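You operate a simulated robot arm through the tools that you are given. There is no shell and no other tool. Be economical: measure what you need, move in short steps, check, and stop when the job is done.

You run a simulated robot arm. Do the job below in one go: nothing can be reset, and whatever is moved stays where it is left.

JOB
Put the black and brown tins in their marked slots and wipe the smear off the mat.
Fine: use the dusting pad and put it back. What is to be rubbed or washed off counts as gone when no trace of it is left.

Only the result counts: the job must be done as asked and must still hold three seconds after the hand-in. Knocking over, shifting, dropping, spilling or breaking anything else fails it.

ROBOT AND FRAMES
A 7-joint arm with a two-finger parallel gripper on a trunk, on a base that drives. Base frame: it is fixed to the floor where the robot stands at the start and does not move with it; the origin is under the middle of the robot, x ahead of it, y to its left, z up; the surface under the hand at the start is at about z = 0.762. Units: m, degrees, N and s.
With the tool pointing down near the work surface it reaches from about 0.48 to 0.92 m from the robot's upright axis, wherever it stands. Its first joint turns from -115.0 to 115.0 degrees. Places, roughly: polish smear [0.5, 0.2, 0.8]. Payload 3.91 kg.
The TCP is the grasp point between the finger pads, 0.03 m short of the fingertips. In the tool frame z runs along the fingers and y along their closing line. Largest opening 0.11 m; finger width 0.02, thickness 0.01; the body of the gripper, 0.048 by 0.112 m, starts 0.055 m behind the TCP.
Orientation is that of the tool frame in the base frame, as [roll, pitch, yaw] about the fixed x, y, z axes, in that order (R = Rz(yaw) Ry(pitch) Rx(roll)). With the fingers straight down and closing along the base's y, the tool's x points along the base's -x, its y along +y and its z along -z.

CONTROLS
- The arm moves only by the tool step_arm. Its argument "series" is a list of rows, each an object of numbers (a shift or turn left out is 0, a gripper value left out holds the last): "jaw": the gripper command, from -1 (fully open) to 1 (shut), values between in proportion; "dx", "dy", "dz": the shift along the base's x, y, z in units of 40 mm (1.0 is 40 mm); "wx", "wy", "wz": the turn, a rotation vector about the base's x, y, z in units of 8 degrees (1.0 is 8 degrees). In form: [{"jaw": .., "dx": .., "dy": .., "dz": .., "wx": .., "wy": .., "wz": ..}, ...]. A call has 1 to 20 rows; each row shifts and turns the commanded pose from where the row before left it. A call with a number of a shift or a turn outside -1 to 1 is refused whole. A row lasts 0.2 s, in which the tool goes at most 0.05 m and 8.6 degrees; a call with a longer step from one row to the next is refused whole, and so is a gripper value outside its range. Where a pose cannot be reached the arm comes as near as it can. A force on the tool above 40 N (or 10 N above the force at the start of the call, whichever is more), or a blocked arm, ends the call early, and 0.2 s more pass. Each finger travels about 0.153 m/s and halts on what it meets, pressing with about 34 N; the grip force reading is that of the motor and also rises with nothing between the fingers. The clock runs only during rows and for 0.2 s after the last one: add rows that do not move to give the fingers time. The reply holds the time, the measured pose of the TCP, the force on the tool along the base axes, the opening and the grip force, in the units named above and with some noise, with the torque about the TCP (base axes, N m) and any sound that the robot's microphone picked up.
- Cameras (640 x 400 px; columns grow to the right, rows downward): "scene" is now at [0.2104, 0.2008, 1.3115]; the picture's right is [-0.00, -1.00, 0.00], its down [-0.68, 0.00, -0.73] and it looks along [0.73, -0.00, -0.68] (base axes); focal length 293 px, centre (320, 200). "wrist" rides on the gripper at [0.072, 0.017, -0.103] in the tool frame; the picture's right is [-0.23, 0.97, 0.00], its down [-0.76, -0.18, -0.62] and it looks along [-0.61, -0.14, 0.78] (tool axes); focal length 222 px, centre (320, 200). There is no depth. A picture from a camera that has moved, and an enlarged one, comes with that camera's place and axes in the base frame and with its lens. The place of the scene camera against the robot may be out by one fixed shift of up to 0.025 m in any direction.
- capture(camera): a new picture of that camera. It takes no simulated time.
- move_column(by): slides the trunk up (or, below 0, down) by that many m; the arm and the scene camera ride with it, the base frame stays. It gives what a move gives, with no picture.
- drive_base(legs): drives the robot by 1 to 6 legs, each [ahead, left, turn to the left] in m, m and degrees, along the robot's own axes; the way and the turn of a leg run together, so that a leg with both is an arc; at most 1.5 m and 180 degrees a leg. The arm and the cameras ride along, it lands a little off, and it stops where it bumps. It gives what a move gives.
- turn_head(pan, tilt): turns the head with the scene camera to pan (to the left, within 80 degrees either way) and tilt (down, from -29 to 69), counted from straight ahead of the robot. It gives what a move gives.
- zoom(camera, box): a new picture of the part [left, top, right, bottom] of that camera's present view, enlarged. It takes no simulated time.
- close_job(): hands the job in; it is judged then, once.

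Work in short steps. Places have to be worked out from the pictures, the camera data and where the tool is seen: move nearer, look again, correct. Check each grasp and each placing, and mend what went wrong. You have 120 turns and 90 pictures in all, those below and enlarged ones among them. Open the gripper and draw the arm clear of the work before you hand the job in, unless the task says otherwise; then end with one line.

The tools are called as a command line: name --argument value ..., lists and objects as JSON in quotes. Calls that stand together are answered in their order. step_arm: Moves the arm, as the interface text tells. Its arguments: {"type":"object","properties":{"series":{"type":"array","items":{"type":"object","properties":{"jaw":{"type":"number"},"dx":{"type":"number"},"dy":{"type":"number"},"dz":{"type":"number"},"wx":{"type":"number"},"wy":{"type":"number"},"wz":{"type":"number"}}}}},"required":["series"]} The other tools are called the same way: move_column (by) slides the trunk up or down; drive_base (legs) drives the base; turn_head (pan, tilt) turns the head that bears the scene camera; capture (camera) takes a picture; zoom (camera, box) takes an enlarged picture of a part of a camera's view; close_job () hands the job in.

At the start:

```text
time: 0.0
tcp_pos: [0.5178, 0.202, 1.0657]
tcp_rot: [180.0, 0.0, -180.0]
wrist_force: [-0.1, 0.3, 0.2]
ft_torque: [0.02, 0.02, 0.01]
opening: 0.1099
gripper_force: 0.0
trunk travel left (down, up): [-0.65, 0.34]
robot x, y, heading: [-0.0007, -0.0034, -0.1]
head pan, tilt: [0.0, 43.1]
```

scene: 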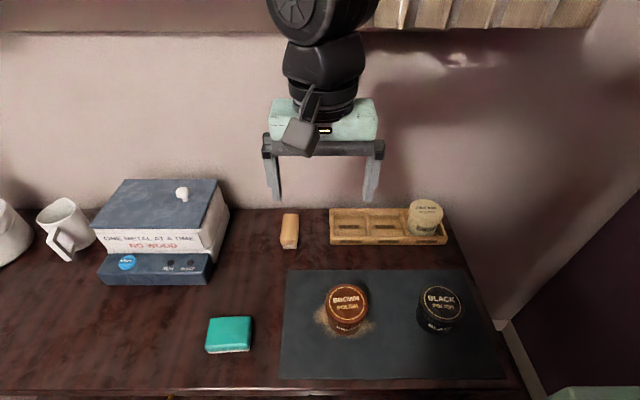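
wrist: 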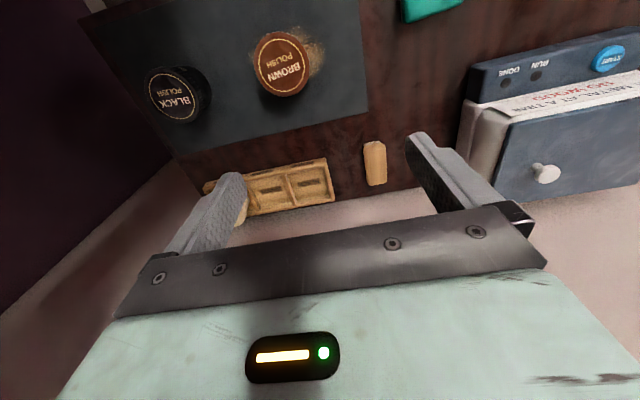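

I'll look closer at the rack, the tins and the two candidate pads.

zoom --camera "scene" --box '[260, 190, 460, 315]'

zoom --camera "scene" --box '[190, 260, 510, 400]'

zoom --camera "scene" --box '[80, 170, 240, 290]'

zoom --camera "wrist" --box '[200, 120, 420, 230]'

```text
3.20 times, centred on (360, 252) of scene
camera zoom: at [0.2104, 0.2008, 1.3115], right [0.0, -1.0, 0.0], down [-0.68, 0.0, -0.73], along [0.73, 0.0, -0.68], focal length 939 px, centre (192, 32)
```

zoom: 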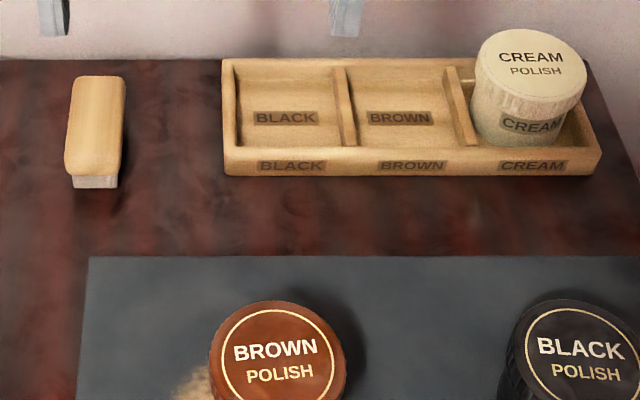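

```text
2.00 times, centred on (350, 330) of scene
camera zoom: at [0.2104, 0.2008, 1.3115], right [0.0, -1.0, 0.0], down [-0.68, 0.0, -0.73], along [0.73, 0.0, -0.68], focal length 587 px, centre (260, -60)
```

zoom: 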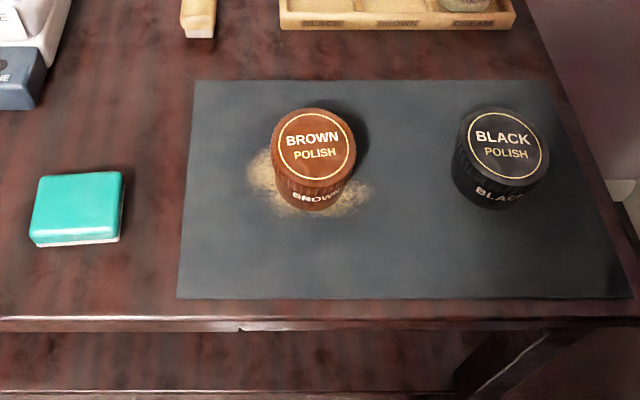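

```text
3.33 times, centred on (160, 230) of scene
camera zoom: at [0.2104, 0.2008, 1.3115], right [0.0, -1.0, 0.0], down [-0.68, 0.0, -0.73], along [0.73, 0.0, -0.68], focal length 978 px, centre (853, 100)
```

zoom: 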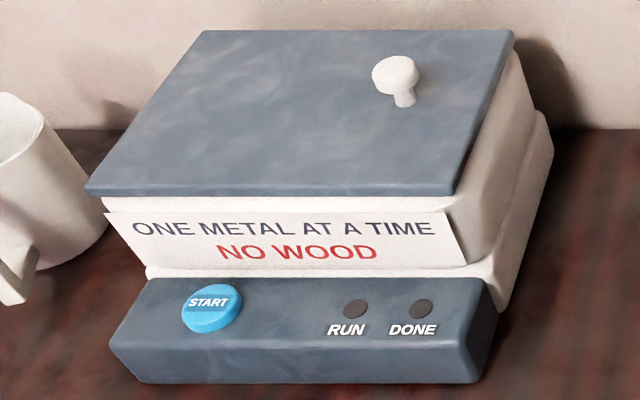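

```text
2.91 times, centred on (310, 175) of wrist
camera zoom: at [0.4449, 0.2172, 1.171], right [0.23, 0.97, 0.0], down [0.76, -0.18, 0.62], along [0.61, -0.14, -0.78], focal length 646 px, centre (349, 273)
```

zoom: 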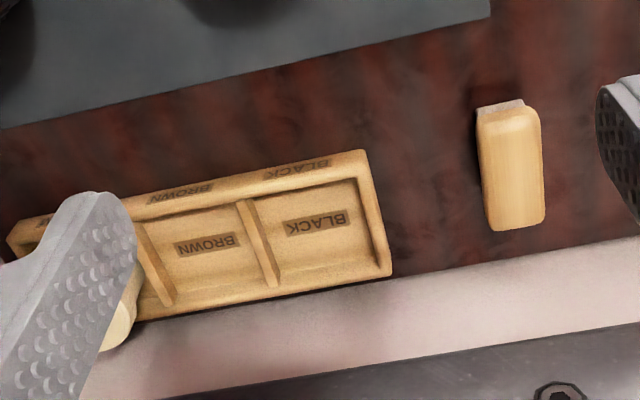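

The pad could be the teal block or the wooden-backed one, so I'm zooming in on each.

zoom --camera "scene" --box '[200, 305, 264, 360]'

zoom --camera "scene" --box '[268, 205, 316, 255]'

```text
7.27 times, centred on (232, 332) of scene
camera zoom: at [0.2104, 0.2008, 1.3115], right [0.0, -1.0, 0.0], down [-0.68, 0.0, -0.73], along [0.73, 0.0, -0.68], focal length 2133 px, centre (960, -764)
```

zoom: 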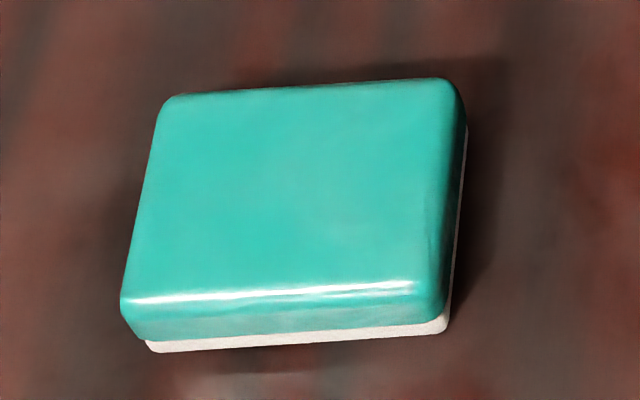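

```text
8.00 times, centred on (292, 230) of scene
camera zoom: at [0.2104, 0.2008, 1.3115], right [0.0, -1.0, 0.0], down [-0.68, 0.0, -0.73], along [0.73, 0.0, -0.68], focal length 2347 px, centre (544, -40)
```

zoom: 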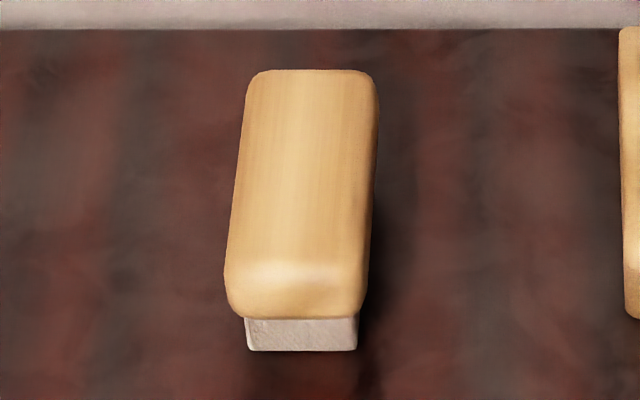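

The teal block has a plastic back and a thin white felt base, so I take it for the dusting pad. The wooden item is a bristle brush. I put brown near (0.47, 0.15), black near (0.47, -0.02) and the rack near x 0.70. The tins are too close to the axis, so I'll back the robot up a little.

drive_base --legs '[[-0.13, 0, 0]]'

```text
time: 1.3
tcp_pos: [0.3853, 0.2019, 1.0602]
tcp_rot: [179.9, 0.0, -180.0]
wrist_force: [0.3, 0.2, 0.6]
ft_torque: [0.02, -0.01, 0.01]
opening: 0.1102
gripper_force: 0.0
trunk travel left (down, up): [-0.65, 0.34]
robot x, y, heading: [-0.1311, 0.0048, 0.4]
head pan, tilt: [0.0, 43.1]
```

Next I move the wrist camera so it looks at the rack and tins from closer in.

step_arm --series '[{"dx": 0.9, "dy": -0.5, "dz": -0.7, "jaw": -1}, {"dx": 0.9, "dy": -0.5, "dz": -0.7}, {"dx": 0.9, "dy": -0.5, "dz": -0.7}, {"dx": 0.9, "dy": -0.5, "dz": -0.7}, {}]'

capture --camera "wrist"

capture --camera "scene"

```text
time: 2.5
tcp_pos: [0.5298, 0.1238, 0.9423]
tcp_rot: [-180.0, 0.1, 179.9]
wrist_force: [0.0, 1.0, -0.2]
ft_torque: [0.03, -0.03, -0.01]
opening: 0.1099
gripper_force: 0.0
trunk travel left (down, up): [-0.65, 0.34]
robot x, y, heading: [-0.1358, -0.0013, -0.0]
head pan, tilt: [0.0, 43.1]
```

```text
81 pictures are left
camera wrist: at [0.4567, 0.1387, 1.0469], right [0.23, 0.97, 0.0], down [0.76, -0.18, 0.62], along [0.61, -0.14, -0.78], focal length 222 px, centre (320, 200)
```

wrist: 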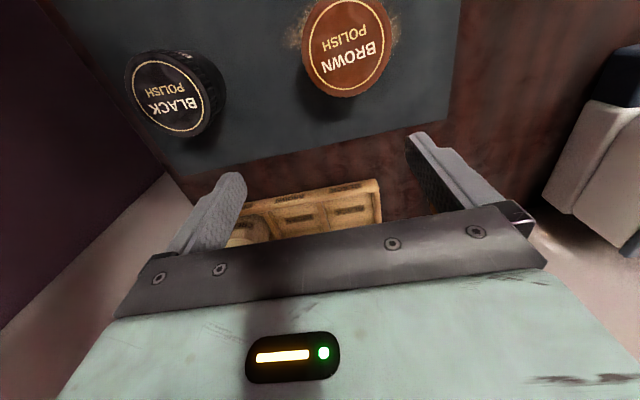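

```text
80 pictures are left
camera scene: at [0.0782, 0.2007, 1.3115], right [0.0, -1.0, 0.0], down [-0.68, 0.0, -0.73], along [0.73, 0.0, -0.68], focal length 293 px, centre (320, 200)
```

scene: 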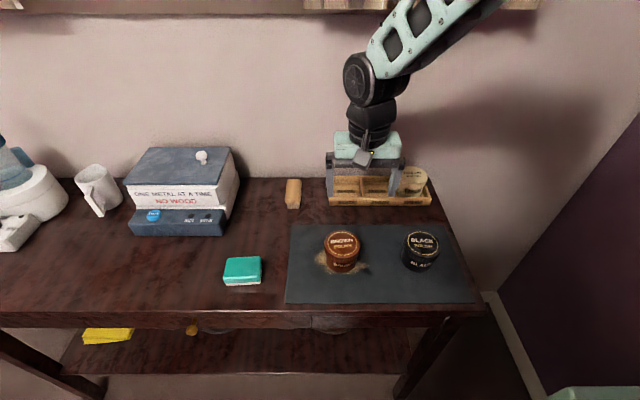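

There's something yellow on the lower shelf, so I'll check it. I'll also pull the wrist back to see the rack without the fingers in the way.

step_arm --series '[{"dx": -0.9, "dz": 0.2}, {"dx": -0.9, "dz": 0.2}, {"dx": -0.4}, {}]'

zoom --camera "scene" --box '[70, 315, 230, 365]'

zoom --camera "wrist" --box '[170, 0, 490, 200]'

zoom --camera "scene" --box '[270, 160, 490, 300]'

```text
time: 3.5
tcp_pos: [0.4409, 0.122, 0.9585]
tcp_rot: [180.0, 0.0, 180.0]
wrist_force: [0.3, 0.7, 0.6]
ft_torque: [-0.01, 0.03, -0.01]
opening: 0.1103
gripper_force: 0.2
trunk travel left (down, up): [-0.65, 0.34]
robot x, y, heading: [-0.1317, -0.0008, 0.1]
head pan, tilt: [0.0, 43.1]
```

```text
4.00 times, centred on (150, 340) of scene
camera zoom: at [0.0784, 0.2007, 1.3115], right [0.0, -1.0, 0.0], down [-0.68, 0.0, -0.73], along [0.73, 0.0, -0.68], focal length 1173 px, centre (1000, -360)
```

zoom: 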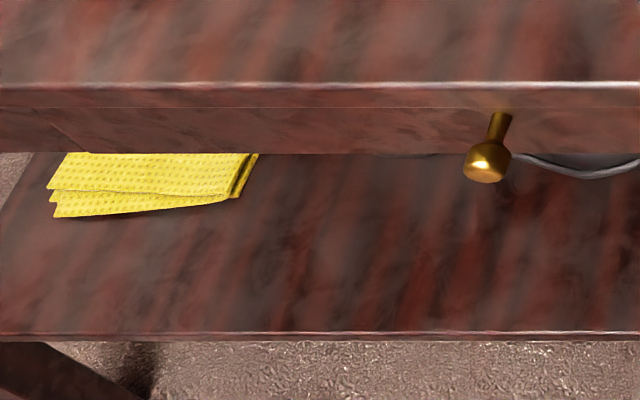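

```text
2.00 times, centred on (330, 100) of wrist
camera zoom: at [0.3683, 0.1374, 1.0634], right [0.23, 0.97, 0.0], down [0.76, -0.18, 0.62], along [0.61, -0.14, -0.78], focal length 444 px, centre (300, 400)
```

zoom: 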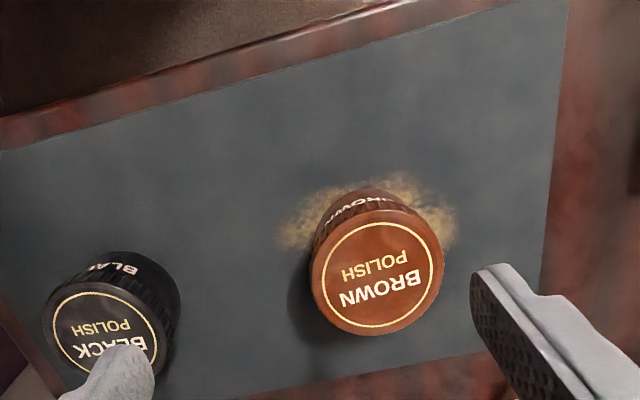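

```text
2.86 times, centred on (380, 230) of scene
camera zoom: at [0.0784, 0.2007, 1.3115], right [0.0, -1.0, 0.0], down [-0.68, 0.0, -0.73], along [0.73, 0.0, -0.68], focal length 838 px, centre (149, 114)
```

zoom: 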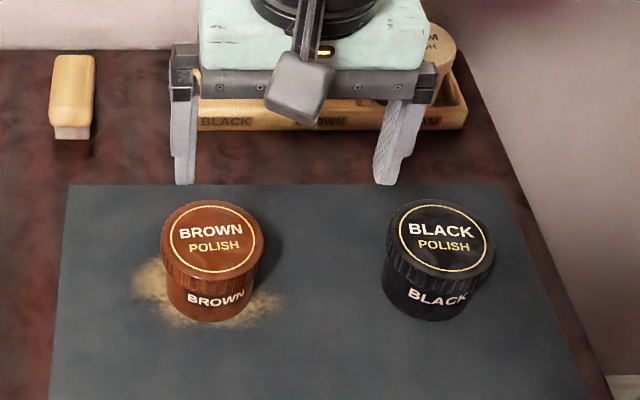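

The shelf holds only a folded cloth, so the teal block stays my choice. From the wrist views I put brown at (0.481, 0.156) and black at (0.485, -0.020). The slot centres are near black (0.70, 0.131) and brown (0.70, 0.044). The slots are close together in y, so I'll turn the gripper to close along x and hover over the black tin.

step_arm --series '[{"dx": 0.093, "dy": -0.296, "dz": -0.08, "wz": -0.9375}, {"dx": 0.093, "dy": -0.296, "dz": -0.08, "wz": -0.9375}, {"dx": 0.093, "dy": -0.296, "dz": -0.08, "wz": -0.9375}, {"dx": 0.093, "dy": -0.296, "dz": -0.08, "wz": -0.9375}, {"dx": 0.093, "dy": -0.296, "dz": -0.08, "wz": -0.9375}, {"dx": 0.093, "dy": -0.296, "dz": -0.08, "wz": -0.9375}, {"dx": 0.093, "dy": -0.296, "dz": -0.08, "wz": -0.9375}, {"dx": 0.093, "dy": -0.296, "dz": -0.08, "wz": -0.9375}, {"dx": 0.093, "dy": -0.296, "dz": -0.08, "wz": -0.9375}, {"dx": 0.093, "dy": -0.296, "dz": -0.08, "wz": -0.9375}, {"dx": 0.093, "dy": -0.296, "dz": -0.08, "wz": -0.9375}, {"dx": 0.093, "dy": -0.296, "dz": -0.08, "wz": -0.9375}, {}]'

capture --camera "wrist"

zoom --camera "scene" --box '[270, 140, 490, 300]'

```text
time: 6.3
tcp_pos: [0.4874, -0.0203, 0.9196]
tcp_rot: [180.0, 0.0, 89.7]
wrist_force: [0.2, 0.1, -0.5]
ft_torque: [0.0, 0.01, 0.02]
opening: 0.1099
gripper_force: 0.0
trunk travel left (down, up): [-0.65, 0.34]
robot x, y, heading: [-0.1291, -0.0017, -0.2]
head pan, tilt: [0.0, 43.1]
```

```text
76 pictures are left
camera wrist: at [0.503, 0.0508, 1.0232], right [0.97, -0.23, 0.0], down [-0.18, -0.76, 0.62], along [-0.14, -0.61, -0.78], focal length 222 px, centre (320, 200)
```

wrist: 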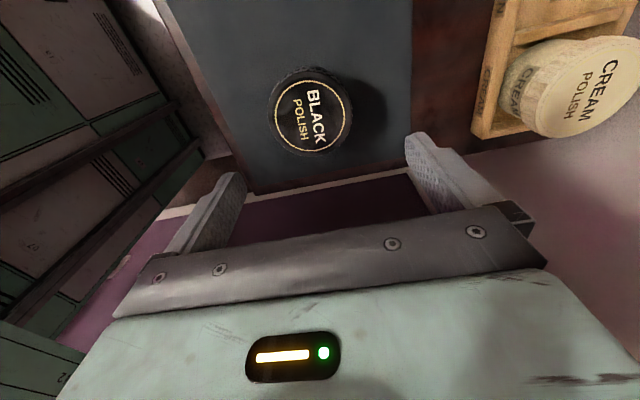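

```text
2.50 times, centred on (380, 220) of scene
camera zoom: at [0.0783, 0.2008, 1.3115], right [0.0, -1.0, 0.0], down [-0.68, 0.0, -0.73], along [0.73, 0.0, -0.68], focal length 733 px, centre (170, 150)
```

zoom: 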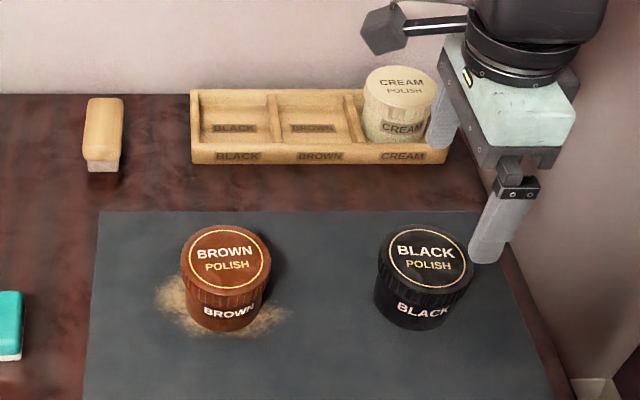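

This view puts black at about (0.481, -0.008), and comparing the scene camera with the finger agrees. I'll centre on it, come down just above it and look again.

step_arm --series '[{"dx": -0.16, "dy": 0.3, "dz": -0.6}, {"dz": -0.6}, {}]'

capture --camera "wrist"

zoom --camera "scene" --box '[370, 180, 470, 280]'

```text
time: 7.1
tcp_pos: [0.4792, -0.0092, 0.8707]
tcp_rot: [179.9, 0.0, 90.0]
wrist_force: [0.5, 0.3, -0.4]
ft_torque: [0.02, 0.0, 0.01]
opening: 0.11
gripper_force: 0.0
trunk travel left (down, up): [-0.65, 0.34]
robot x, y, heading: [-0.1317, -0.0004, 0.0]
head pan, tilt: [0.0, 43.1]
```

```text
74 pictures are left
camera wrist: at [0.497, 0.0616, 0.9759], right [0.97, -0.23, 0.0], down [-0.18, -0.76, 0.62], along [-0.14, -0.61, -0.78], focal length 222 px, centre (320, 200)
```

wrist: 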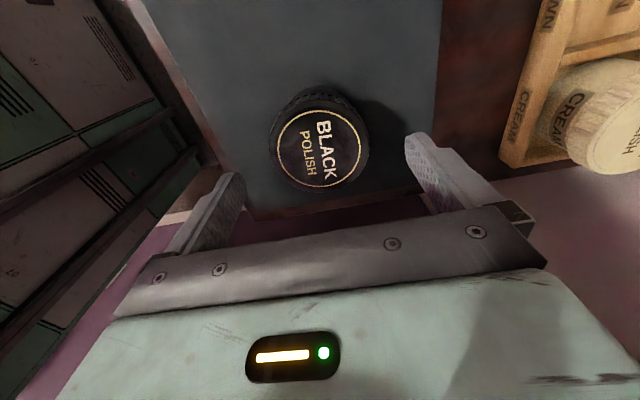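

```text
4.00 times, centred on (420, 230) of scene
camera zoom: at [0.0782, 0.2007, 1.3115], right [0.0, -1.0, 0.0], down [-0.68, 0.0, -0.73], along [0.73, 0.0, -0.68], focal length 1173 px, centre (-80, 80)
```

zoom: 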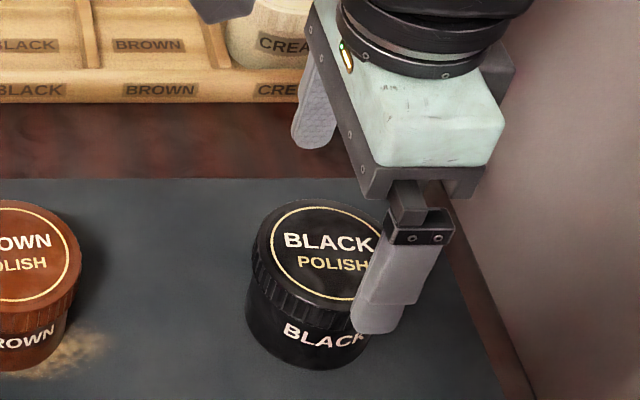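

Working through both cameras, the tin is at about (0.479, -0.011) with its lid top near z 0.818, which is almost under the tool. I'll lower and grip the lid.

step_arm --series '[{"dy": -0.05, "dz": -0.5}, {"dz": -0.5}, {"dz": -0.45}, {}]'

capture --camera "wrist"

zoom --camera "scene" --box '[370, 180, 470, 280]'

```text
time: 8.1
tcp_pos: [0.481, -0.0118, 0.813]
tcp_rot: [-180.0, 0.1, 90.0]
wrist_force: [0.2, -0.2, -0.1]
ft_torque: [0.01, 0.01, -0.02]
opening: 0.1104
gripper_force: 0.1
trunk travel left (down, up): [-0.65, 0.34]
robot x, y, heading: [-0.131, 0.0029, -0.2]
head pan, tilt: [0.0, 43.1]
```

```text
72 pictures are left
camera wrist: at [0.4975, 0.0605, 0.9172], right [0.97, -0.23, 0.0], down [-0.18, -0.76, 0.62], along [-0.14, -0.61, -0.78], focal length 222 px, centre (320, 200)
```

wrist: 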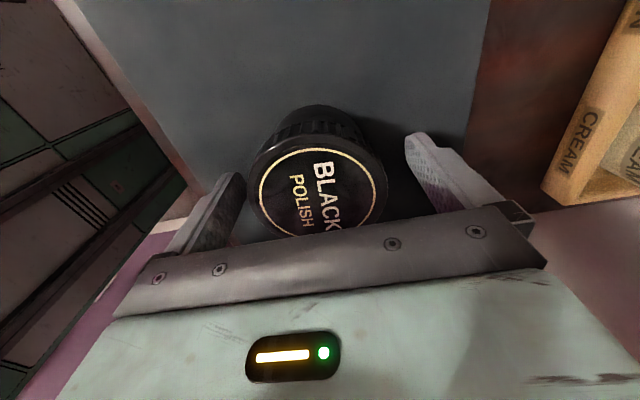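

```text
4.00 times, centred on (420, 230) of scene
camera zoom: at [0.0782, 0.2007, 1.3115], right [0.0, -1.0, 0.0], down [-0.68, 0.0, -0.73], along [0.73, 0.0, -0.68], focal length 1173 px, centre (-80, 80)
```

zoom: 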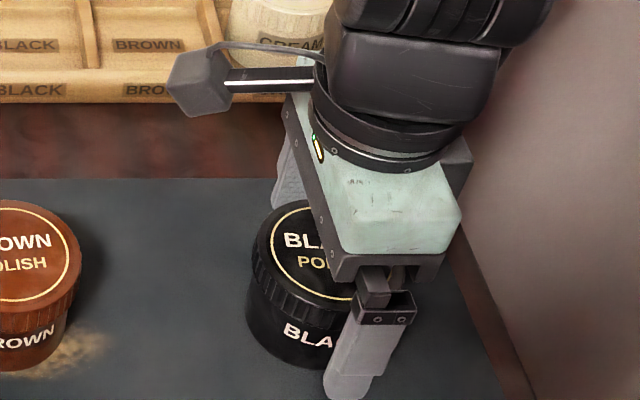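

The tin is centred between the fingers, with the ring at (318, 193) against an expected (320, 194). I'll close on it.

step_arm --series '[{"jaw": 1}, {"jaw": 1}, {"jaw": 1}, {"jaw": 1}]'

```text
time: 9.1
tcp_pos: [0.4797, -0.0101, 0.8144]
tcp_rot: [-179.9, 0.0, 89.9]
wrist_force: [0.1, 0.6, -0.6]
ft_torque: [0.03, 0.01, -0.01]
opening: 0.0771
gripper_force: 33.9
trunk travel left (down, up): [-0.65, 0.34]
robot x, y, heading: [-0.1346, -0.0019, 0.0]
head pan, tilt: [0.0, 43.1]
```

Black is gripped at 77 mm wide. I'll lift it and carry it to above the black slot.

step_arm --series '[{"dz": 0.6}, {"dz": 0.8}, {"dz": 0.8}, {"dx": 0.9, "dy": 0.6}, {"dx": 0.9, "dy": 0.6}, {"dx": 0.9, "dy": 0.6}, {"dx": 0.9, "dy": 0.6}, {"dx": 0.9, "dy": 0.6}, {"dx": 0.9, "dy": 0.5}, {}]'

capture --camera "wrist"

capture --camera "scene"

zoom --camera "scene" --box '[280, 120, 440, 220]'

```text
time: 11.3
tcp_pos: [0.6917, 0.1294, 0.9023]
tcp_rot: [180.0, 0.1, 89.9]
wrist_force: [0.7, -0.4, -2.6]
ft_torque: [0.02, -0.01, 0.04]
opening: 0.0769
gripper_force: 34.2
trunk travel left (down, up): [-0.65, 0.34]
robot x, y, heading: [-0.1288, 0.0021, -0.1]
head pan, tilt: [0.0, 43.1]
```

```text
70 pictures are left
camera wrist: at [0.7086, 0.2003, 1.0063], right [0.97, -0.23, 0.0], down [-0.18, -0.76, 0.62], along [-0.14, -0.61, -0.78], focal length 222 px, centre (320, 200)
```

wrist: 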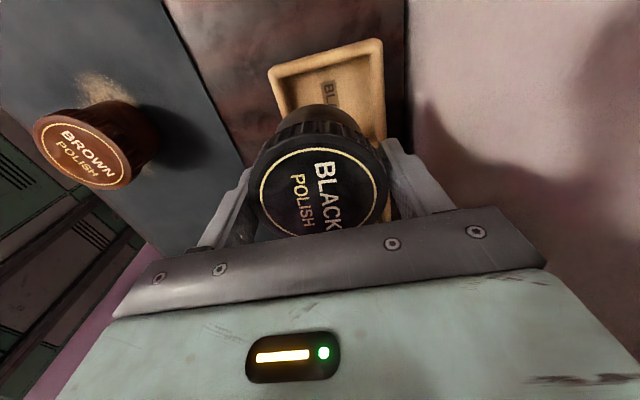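

```text
69 pictures are left
camera scene: at [0.0783, 0.2007, 1.3115], right [0.0, -1.0, 0.0], down [-0.68, 0.0, -0.73], along [0.73, 0.0, -0.68], focal length 293 px, centre (320, 200)
```

scene: 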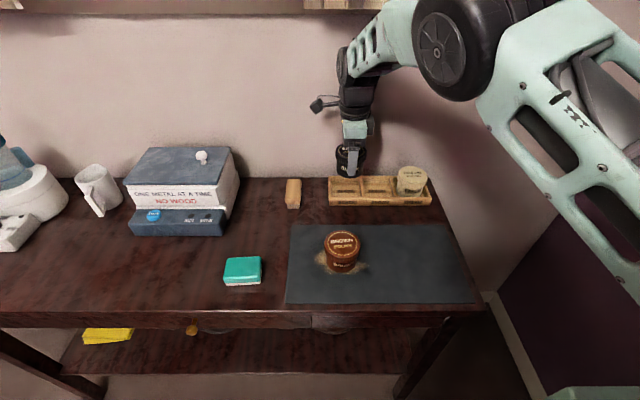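

```text
4.00 times, centred on (360, 170) of scene
camera zoom: at [0.0783, 0.2007, 1.3115], right [0.0, -1.0, 0.0], down [-0.68, 0.0, -0.73], along [0.73, 0.0, -0.68], focal length 1173 px, centre (160, 320)
```

zoom: 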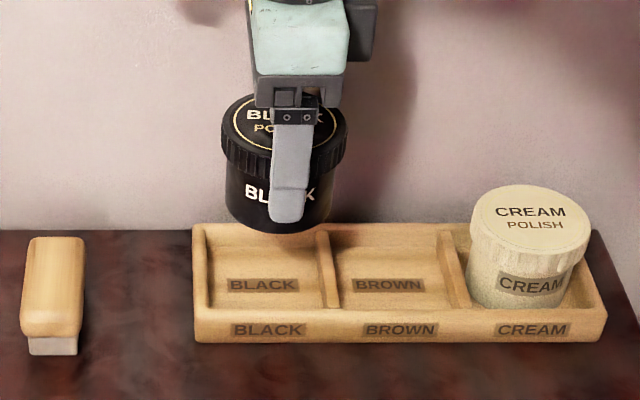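

From the wrist view the rack spans x of about 0.65–0.754 with its left edge at y 0.179, so the black slot centre is near (0.703, 0.131). I'll line up and lower to just above seating height.

step_arm --series '[{"dx": 0.28, "dy": 0.04}, {"dz": -0.6}, {"dz": -0.6}, {"dz": -0.5}, {}]'

zoom --camera "scene" --box '[300, 140, 440, 220]'

capture --camera "wrist"

```text
time: 12.5
tcp_pos: [0.7053, 0.1294, 0.8341]
tcp_rot: [180.0, 0.1, 90.0]
wrist_force: [-0.2, 0.1, -1.1]
ft_torque: [0.0, 0.02, -0.01]
opening: 0.0772
gripper_force: 33.7
trunk travel left (down, up): [-0.65, 0.34]
robot x, y, heading: [-0.1314, -0.0011, -0.1]
head pan, tilt: [0.0, 43.1]
```

```text
4.57 times, centred on (370, 180) of scene
camera zoom: at [0.0784, 0.2008, 1.3114], right [0.0, -1.0, 0.0], down [-0.68, 0.0, -0.73], along [0.73, 0.0, -0.68], focal length 1341 px, centre (91, 291)
```

zoom: 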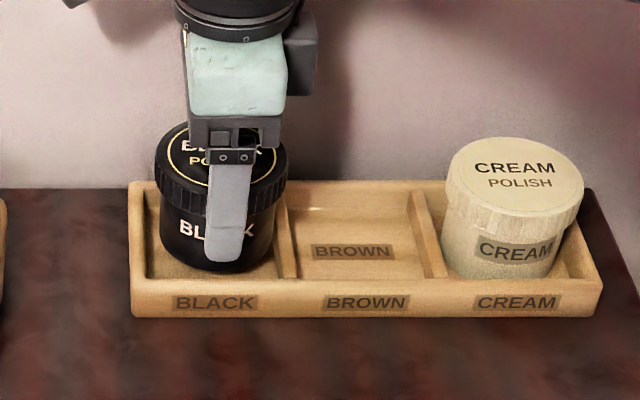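

```text
66 pictures are left
camera wrist: at [0.7219, 0.2011, 0.9375], right [0.97, -0.23, 0.0], down [-0.18, -0.76, 0.62], along [-0.14, -0.61, -0.78], focal length 222 px, centre (320, 200)
```

wrist: 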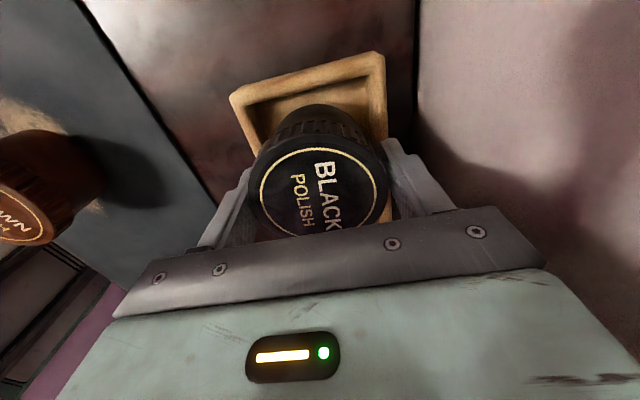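

The tin's base sits inside the slot outline. I'll lower in small steps and watch the force.

step_arm --series '[{"dz": -0.12}, {"dz": -0.12}, {"dz": -0.1}, {}]'

zoom --camera "scene" --box '[300, 140, 440, 220]'

```text
time: 13.5
tcp_pos: [0.7068, 0.1326, 0.82]
tcp_rot: [-179.9, -0.1, 90.0]
wrist_force: [1.2, -0.6, -1.6]
ft_torque: [0.04, -0.02, 0.0]
opening: 0.0768
gripper_force: 33.9
trunk travel left (down, up): [-0.65, 0.34]
robot x, y, heading: [-0.131, 0.0012, 0.1]
head pan, tilt: [0.0, 43.1]
```

```text
4.57 times, centred on (370, 180) of scene
camera zoom: at [0.0784, 0.2008, 1.3114], right [0.0, -1.0, 0.0], down [-0.68, 0.0, -0.73], along [0.73, 0.0, -0.68], focal length 1341 px, centre (91, 291)
```

zoom: 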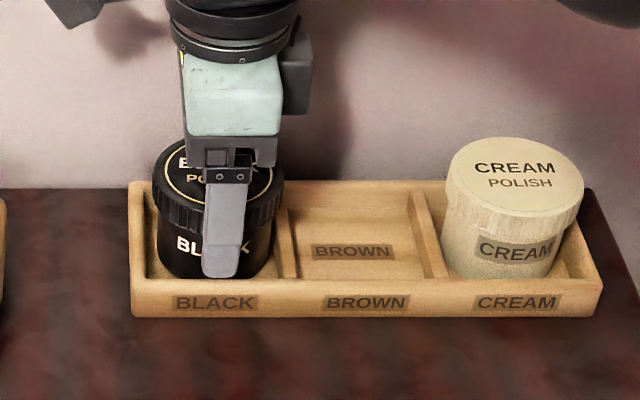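

There's no contact yet, so I'll keep lowering in millimetre steps.

step_arm --series '[{"dz": -0.04}, {"dz": -0.04}, {}]'

step_arm --series '[{"dz": -0.03}, {"dz": -0.03}, {}]'

```text
time: 14.3
tcp_pos: [0.7064, 0.132, 0.8165]
tcp_rot: [180.0, 0.0, 89.9]
wrist_force: [0.1, 0.2, 0.2]
ft_torque: [-0.05, 0.04, -0.01]
opening: 0.0769
gripper_force: 33.8
trunk travel left (down, up): [-0.65, 0.34]
robot x, y, heading: [-0.1317, -0.0009, 0.1]
head pan, tilt: [0.0, 43.1]
```

```text
time: 15.1
tcp_pos: [0.7075, 0.131, 0.8172]
tcp_rot: [179.9, -0.1, 90.0]
wrist_force: [-7.4, -1.9, 22.6]
ft_torque: [-0.07, 0.48, 0.03]
opening: 0.0772
gripper_force: 33.8
trunk travel left (down, up): [-0.65, 0.34]
robot x, y, heading: [-0.1356, -0.0007, -0.0]
head pan, tilt: [0.0, 43.1]
```

It's seated, with contact at 22 N. I'll ease up about a millimetre, open just enough, and lift straight out.

step_arm --series '[{"dz": 0.03}, {"jaw": -0.6}, {"jaw": -0.6}, {"jaw": -0.6}]'

step_arm --series '[{"dz": 0.4}, {"dz": 0.7}, {"dz": 0.9}, {"dz": 0.6}, {}]'

zoom --camera "scene" --box '[300, 140, 440, 220]'

capture --camera "wrist"

```text
time: 16.1
tcp_pos: [0.7078, 0.1317, 0.8159]
tcp_rot: [180.0, 0.0, 90.0]
wrist_force: [11.8, 3.2, 13.5]
ft_torque: [-0.02, 0.28, -0.08]
opening: 0.0818
gripper_force: 0.0
trunk travel left (down, up): [-0.65, 0.34]
robot x, y, heading: [-0.1292, 0.0023, 0.2]
head pan, tilt: [0.0, 43.1]
```

```text
time: 17.3
tcp_pos: [0.7073, 0.1314, 0.9202]
tcp_rot: [-180.0, 0.0, 90.0]
wrist_force: [0.5, -0.6, -0.5]
ft_torque: [-0.02, -0.01, 0.02]
opening: 0.0879
gripper_force: 0.0
trunk travel left (down, up): [-0.65, 0.34]
robot x, y, heading: [-0.1344, -0.0029, 0.0]
head pan, tilt: [0.0, 43.1]
```

```text
4.57 times, centred on (370, 180) of scene
camera zoom: at [0.0783, 0.2008, 1.3114], right [0.0, -1.0, 0.0], down [-0.68, 0.0, -0.73], along [0.73, 0.0, -0.68], focal length 1341 px, centre (91, 291)
```

zoom: 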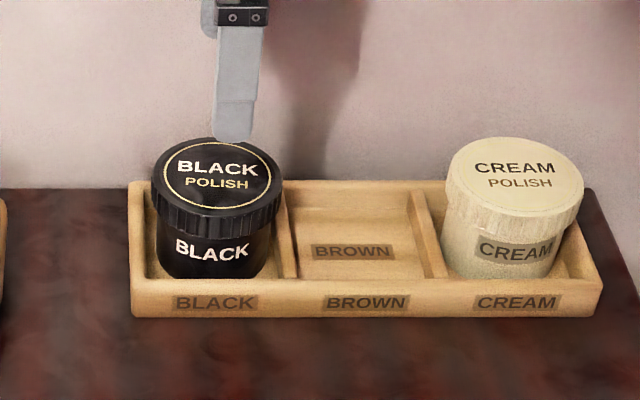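

```text
63 pictures are left
camera wrist: at [0.7229, 0.2027, 1.0241], right [0.97, -0.23, 0.0], down [-0.18, -0.76, 0.62], along [-0.14, -0.61, -0.78], focal length 222 px, centre (320, 200)
```

wrist: 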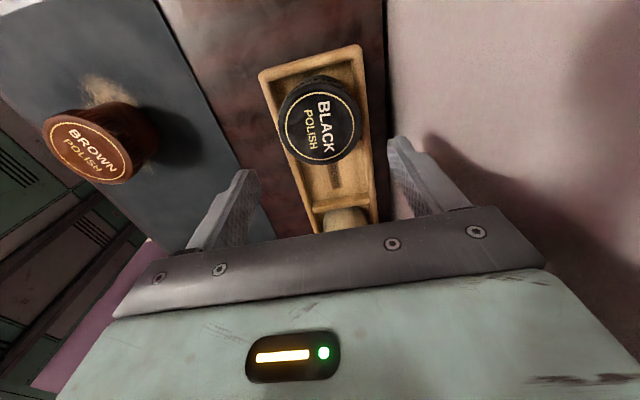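

Black is seated and the rack hasn't moved. Next I go over the brown tin and open fully.

step_arm --series '[{"dx": -0.94, "dy": 0.11}, {"dx": -0.94, "dy": 0.11, "jaw": -1}, {"dx": -0.94, "dy": 0.11}, {"dx": -0.94, "dy": 0.11}, {"dx": -0.94, "dy": 0.11}, {"dx": -0.94, "dy": 0.11}, {"dz": -0.9}, {}]'

capture --camera "wrist"

```text
time: 19.1
tcp_pos: [0.4805, 0.16, 0.8825]
tcp_rot: [-179.9, -0.1, 89.9]
wrist_force: [-0.4, -0.3, 0.8]
ft_torque: [-0.01, 0.03, 0.01]
opening: 0.1101
gripper_force: 0.0
trunk travel left (down, up): [-0.65, 0.34]
robot x, y, heading: [-0.1311, 0.0004, -0.3]
head pan, tilt: [0.0, 43.1]
```

```text
62 pictures are left
camera wrist: at [0.4973, 0.2309, 0.9868], right [0.97, -0.23, 0.0], down [-0.18, -0.76, 0.62], along [-0.14, -0.61, -0.78], focal length 222 px, centre (320, 200)
```

wrist: 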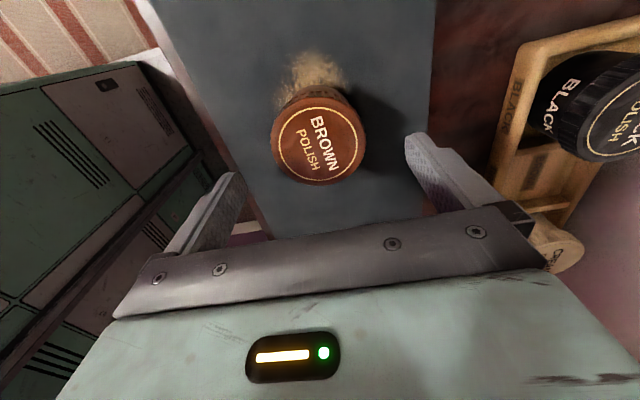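

Brown is at about (0.480, 0.1565). I'll shift y by -3.5 mm and go down to TCP z of about 0.818, gripping a bit higher than last time.

step_arm --series '[{"dy": -0.08, "dz": -0.5}, {"dz": -0.5}, {"dz": -0.57}, {}]'

capture --camera "wrist"

```text
time: 20.1
tcp_pos: [0.4808, 0.1548, 0.8208]
tcp_rot: [179.9, 0.0, 90.0]
wrist_force: [0.2, -1.0, -0.2]
ft_torque: [0.01, 0.02, -0.01]
opening: 0.1101
gripper_force: 0.1
trunk travel left (down, up): [-0.65, 0.34]
robot x, y, heading: [-0.1306, -0.0042, 0.1]
head pan, tilt: [0.0, 43.1]
```

```text
61 pictures are left
camera wrist: at [0.4974, 0.2254, 0.9245], right [0.97, -0.23, 0.0], down [-0.18, -0.76, 0.62], along [-0.14, -0.61, -0.78], focal length 222 px, centre (320, 200)
```

wrist: 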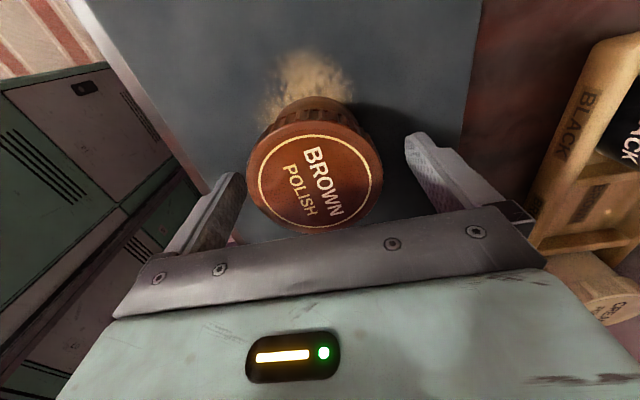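

Brown is centred to within about 2 mm, so I close, lift a little and check the grip.

step_arm --series '[{"jaw": 1}, {"jaw": 1}, {"jaw": 1}, {"jaw": 1}]'

step_arm --series '[{"dz": 0.6}, {"dz": 0.9}, {"dz": 0.9}, {}]'

capture --camera "wrist"

zoom --camera "scene" --box '[270, 140, 490, 310]'

```text
time: 21.1
tcp_pos: [0.4812, 0.1543, 0.821]
tcp_rot: [179.9, 0.0, 90.0]
wrist_force: [-1.2, 0.2, -1.8]
ft_torque: [0.02, -0.01, 0.02]
opening: 0.0766
gripper_force: 34.5
trunk travel left (down, up): [-0.65, 0.34]
robot x, y, heading: [-0.1312, 0.0074, -0.3]
head pan, tilt: [0.0, 43.1]
```

```text
time: 22.1
tcp_pos: [0.4806, 0.155, 0.9189]
tcp_rot: [180.0, 0.0, 89.8]
wrist_force: [-0.2, 0.2, -2.2]
ft_torque: [0.01, 0.02, 0.03]
opening: 0.0767
gripper_force: 34.1
trunk travel left (down, up): [-0.65, 0.34]
robot x, y, heading: [-0.1345, -0.0013, -0.0]
head pan, tilt: [0.0, 43.1]
```

```text
60 pictures are left
camera wrist: at [0.497, 0.226, 1.023], right [0.97, -0.23, 0.0], down [-0.18, -0.76, 0.62], along [-0.14, -0.61, -0.78], focal length 222 px, centre (320, 200)
```

wrist: 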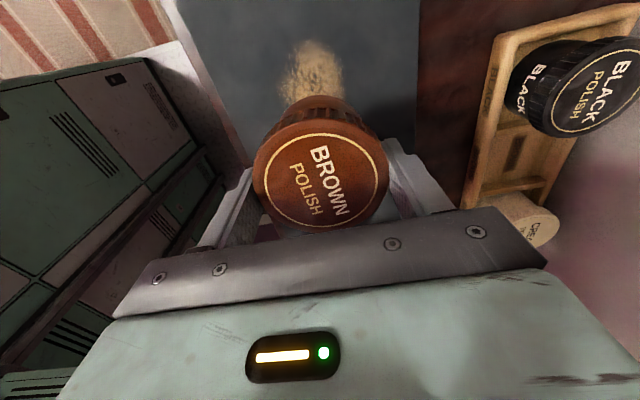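

```text
2.35 times, centred on (380, 225) of scene
camera zoom: at [0.0784, 0.2008, 1.3114], right [0.0, -1.0, 0.0], down [-0.68, 0.0, -0.73], along [0.73, 0.0, -0.68], focal length 690 px, centre (179, 141)
```

zoom: 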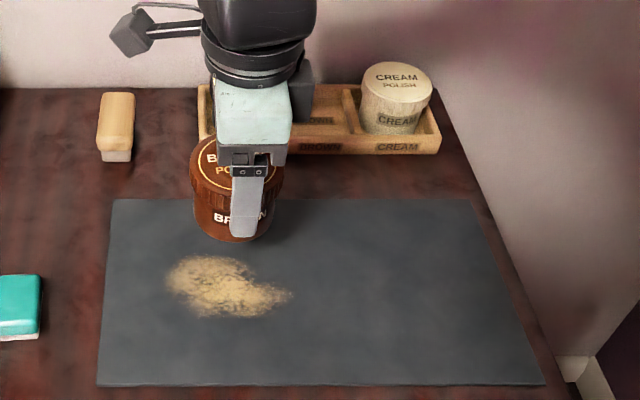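

The grip is firm. I'll carry brown to above the brown slot at about (0.706, 0.042).

step_arm --series '[{"dx": 0.94, "dy": -0.7}, {"dx": 0.94, "dy": -0.7}, {"dx": 0.94, "dy": -0.6}, {"dx": 0.94, "dy": -0.5}, {"dx": 0.94, "dy": -0.32}, {"dx": 0.93}, {}]'

zoom --camera "scene" --box '[300, 140, 440, 220]'

capture --camera "wrist"

```text
time: 23.7
tcp_pos: [0.705, 0.0415, 0.9156]
tcp_rot: [-180.0, -0.1, 90.0]
wrist_force: [0.0, 0.8, -1.8]
ft_torque: [-0.01, -0.01, -0.01]
opening: 0.0765
gripper_force: 34.8
trunk travel left (down, up): [-0.65, 0.34]
robot x, y, heading: [-0.134, -0.0012, 0.1]
head pan, tilt: [0.0, 43.1]
```

```text
4.57 times, centred on (370, 180) of scene
camera zoom: at [0.0783, 0.2007, 1.3115], right [0.0, -1.0, 0.0], down [-0.68, 0.0, -0.73], along [0.73, 0.0, -0.68], focal length 1341 px, centre (91, 291)
```

zoom: 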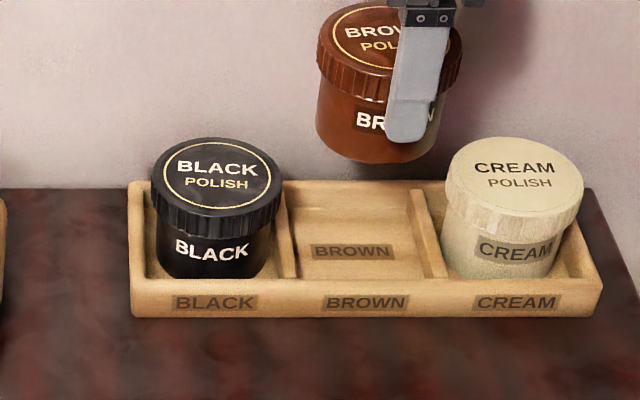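

```text
57 pictures are left
camera wrist: at [0.7221, 0.1118, 1.0205], right [0.97, -0.23, 0.0], down [-0.18, -0.76, 0.62], along [-0.14, -0.61, -0.78], focal length 222 px, centre (320, 200)
```

wrist: 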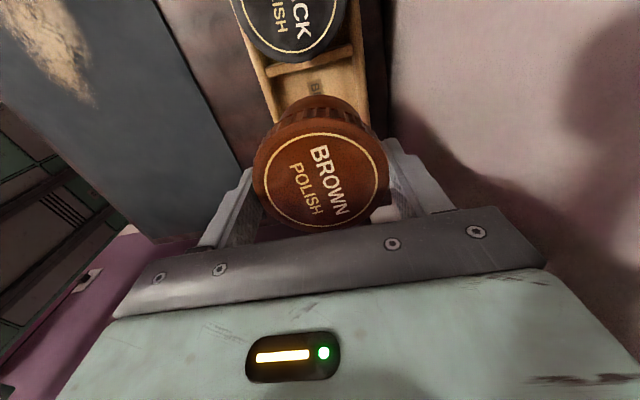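

The tin is lined up with the slot, at about y 0.044. Lowering to just above the floor.

step_arm --series '[{"dz": -0.7}, {"dz": -0.7}, {"dz": -0.6}, {}]'

zoom --camera "scene" --box '[300, 140, 440, 220]'

```text
time: 24.7
tcp_pos: [0.7066, 0.0416, 0.8356]
tcp_rot: [179.9, 0.0, 89.9]
wrist_force: [-0.1, 0.4, -1.0]
ft_torque: [-0.03, -0.03, 0.0]
opening: 0.0768
gripper_force: 34.0
trunk travel left (down, up): [-0.65, 0.34]
robot x, y, heading: [-0.1296, -0.0019, 0.0]
head pan, tilt: [0.0, 43.1]
```

```text
4.57 times, centred on (370, 180) of scene
camera zoom: at [0.0784, 0.2007, 1.3115], right [0.0, -1.0, 0.0], down [-0.68, 0.0, -0.73], along [0.73, 0.0, -0.68], focal length 1341 px, centre (91, 291)
```

zoom: 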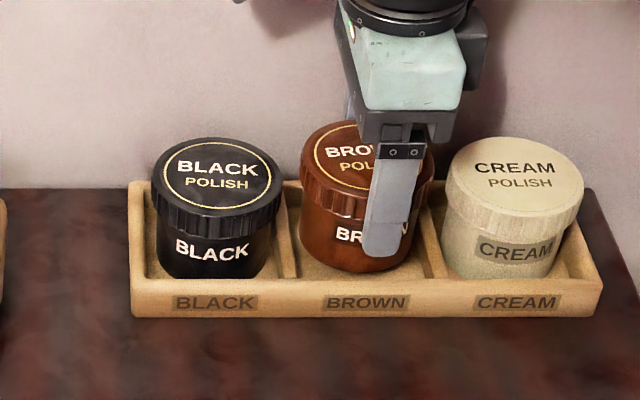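

It fits between its neighbours. I'll bring it down the last few millimetres.

step_arm --series '[{"dz": -0.12}, {"dz": -0.1}, {"dz": -0.04}, {}]'

step_arm --series '[{"dz": -0.03}, {"dz": -0.03}, {}]'

```text
time: 25.7
tcp_pos: [0.7055, 0.0412, 0.8253]
tcp_rot: [180.0, 0.0, 90.0]
wrist_force: [-0.6, 0.3, -2.1]
ft_torque: [-0.03, -0.03, 0.02]
opening: 0.0766
gripper_force: 33.8
trunk travel left (down, up): [-0.65, 0.34]
robot x, y, heading: [-0.1325, -0.003, 0.1]
head pan, tilt: [0.0, 43.1]
```

```text
time: 26.5
tcp_pos: [0.7075, 0.0412, 0.825]
tcp_rot: [180.0, 0.0, 90.0]
wrist_force: [-0.2, 0.2, 1.1]
ft_torque: [-0.03, 0.06, 0.04]
opening: 0.0765
gripper_force: 33.5
trunk travel left (down, up): [-0.65, 0.34]
robot x, y, heading: [-0.1325, -0.0003, -0.2]
head pan, tilt: [0.0, 43.1]
```

Force is just starting to show, so one more tiny step before releasing.

step_arm --series '[{"dz": -0.02}, {}]'

```text
time: 27.1
tcp_pos: [0.7065, 0.0425, 0.8225]
tcp_rot: [179.8, 0.0, 90.0]
wrist_force: [-3.3, -0.7, 10.2]
ft_torque: [-0.04, 0.23, 0.0]
opening: 0.0762
gripper_force: 33.7
trunk travel left (down, up): [-0.65, 0.34]
robot x, y, heading: [-0.137, -0.0043, 0.1]
head pan, tilt: [0.0, 43.1]
```

It's seated. I'll open slightly and lift.

step_arm --series '[{"jaw": -0.53}, {"jaw": -0.53}, {"jaw": -0.53}]'

step_arm --series '[{"dz": 0.4}, {"dz": 0.7}, {"dz": 0.9}, {"dz": 0.8}, {}]'

zoom --camera "scene" --box '[300, 140, 440, 220]'

```text
time: 27.9
tcp_pos: [0.7069, 0.0414, 0.8222]
tcp_rot: [-179.9, 0.0, 90.1]
wrist_force: [-1.4, -0.4, -0.3]
ft_torque: [0.0, 0.0, -0.02]
opening: 0.0839
gripper_force: 0.1
trunk travel left (down, up): [-0.65, 0.34]
robot x, y, heading: [-0.129, 0.0022, -0.1]
head pan, tilt: [0.0, 43.1]
```

```text
time: 29.1
tcp_pos: [0.7068, 0.0416, 0.9353]
tcp_rot: [180.0, 0.1, 90.0]
wrist_force: [0.1, -0.2, -0.7]
ft_torque: [-0.04, -0.02, 0.0]
opening: 0.0843
gripper_force: 0.1
trunk travel left (down, up): [-0.65, 0.34]
robot x, y, heading: [-0.1321, 0.0007, 0.0]
head pan, tilt: [0.0, 43.1]
```

```text
4.57 times, centred on (370, 180) of scene
camera zoom: at [0.0783, 0.2008, 1.3114], right [0.0, -1.0, 0.0], down [-0.68, 0.0, -0.73], along [0.73, 0.0, -0.68], focal length 1341 px, centre (91, 291)
```

zoom: 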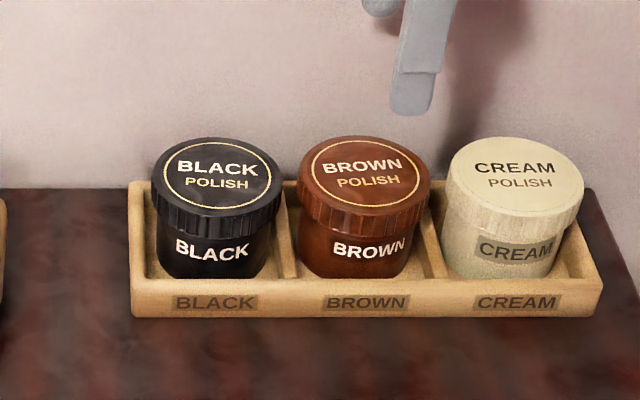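

Both tins are seated and cream is untouched. Next I go to hover over the teal pad, near (0.44, 0.37).

step_arm --series '[{"dx": -0.9, "dy": 0.7}, {"dx": -0.9, "dy": 0.7}, {"dx": -0.9, "dy": 0.7}, {"dx": -0.9, "dy": 0.7, "jaw": -1}, {"dx": -0.75, "dy": 0.9}, {"dx": -0.75, "dy": 0.9}, {"dx": -0.75, "dy": 0.9}, {"dx": -0.75, "dy": 0.9}, {"dy": 0.9}, {"dy": 0.8}, {}]'

capture --camera "wrist"

capture --camera "scene"

```text
time: 31.5
tcp_pos: [0.4433, 0.3676, 0.9331]
tcp_rot: [180.0, 0.0, 90.0]
wrist_force: [-0.2, -0.3, -1.2]
ft_torque: [0.0, 0.02, -0.03]
opening: 0.1101
gripper_force: 0.1
trunk travel left (down, up): [-0.65, 0.34]
robot x, y, heading: [-0.1329, 0.0006, -0.2]
head pan, tilt: [0.0, 43.1]
```

```text
54 pictures are left
camera wrist: at [0.4593, 0.4385, 1.0373], right [0.97, -0.23, 0.0], down [-0.18, -0.76, 0.62], along [-0.14, -0.61, -0.78], focal length 222 px, centre (320, 200)
```

wrist: 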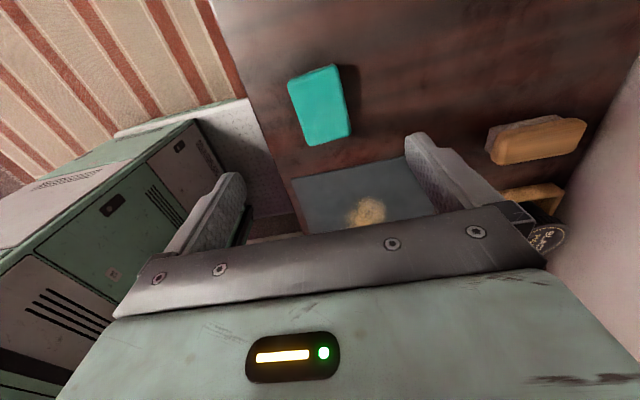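

```text
53 pictures are left
camera scene: at [0.0782, 0.2007, 1.3115], right [0.0, -1.0, 0.0], down [-0.68, 0.0, -0.73], along [0.73, 0.0, -0.68], focal length 293 px, centre (320, 200)
```

scene: 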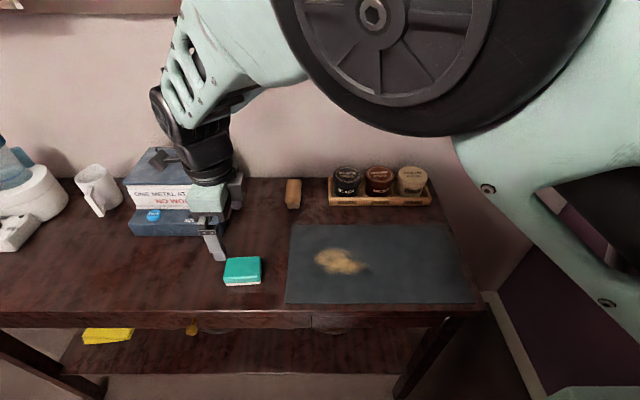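

The pad is right under the TCP at about (0.443, 0.371). It measures about 70 × 53 mm and is turned about +4°. I'll match that turn and come down partway to check.

step_arm --series '[{"dy": 0.06, "dz": -0.8, "wz": 0.5}, {"dz": -0.8}, {"dz": -0.7}, {}]'

capture --camera "wrist"

zoom --camera "scene" --box '[190, 220, 290, 300]'

```text
time: 32.5
tcp_pos: [0.4432, 0.3691, 0.8404]
tcp_rot: [-179.9, 0.0, 93.9]
wrist_force: [-0.4, -0.1, 0.5]
ft_torque: [-0.01, 0.0, 0.0]
opening: 0.1101
gripper_force: 0.1
trunk travel left (down, up): [-0.65, 0.34]
robot x, y, heading: [-0.1288, -0.0027, 0.1]
head pan, tilt: [0.0, 43.1]
```

```text
52 pictures are left
camera wrist: at [0.4547, 0.4411, 0.9459], right [0.99, -0.16, 0.0], down [-0.12, -0.77, 0.62], along [-0.1, -0.61, -0.78], focal length 222 px, centre (320, 200)
```

wrist: 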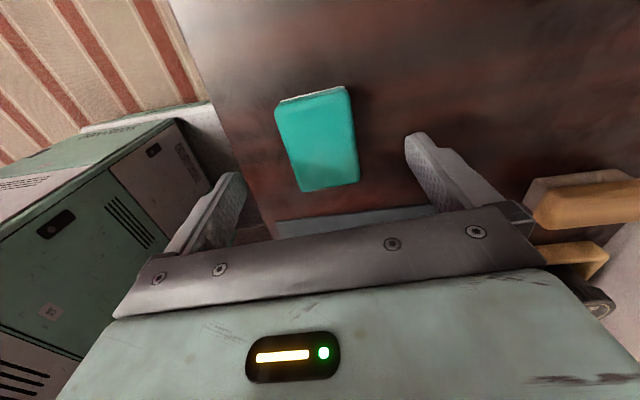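

```text
5.00 times, centred on (240, 260) of scene
camera zoom: at [0.0782, 0.2008, 1.3115], right [0.0, -1.0, 0.0], down [-0.68, 0.0, -0.73], along [0.73, 0.0, -0.68], focal length 1467 px, centre (720, -100)
```

zoom: 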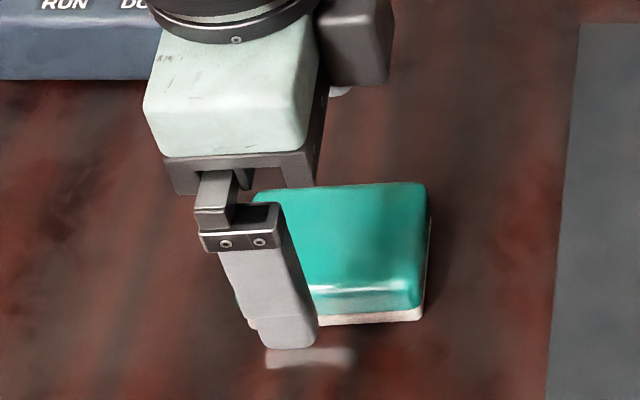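

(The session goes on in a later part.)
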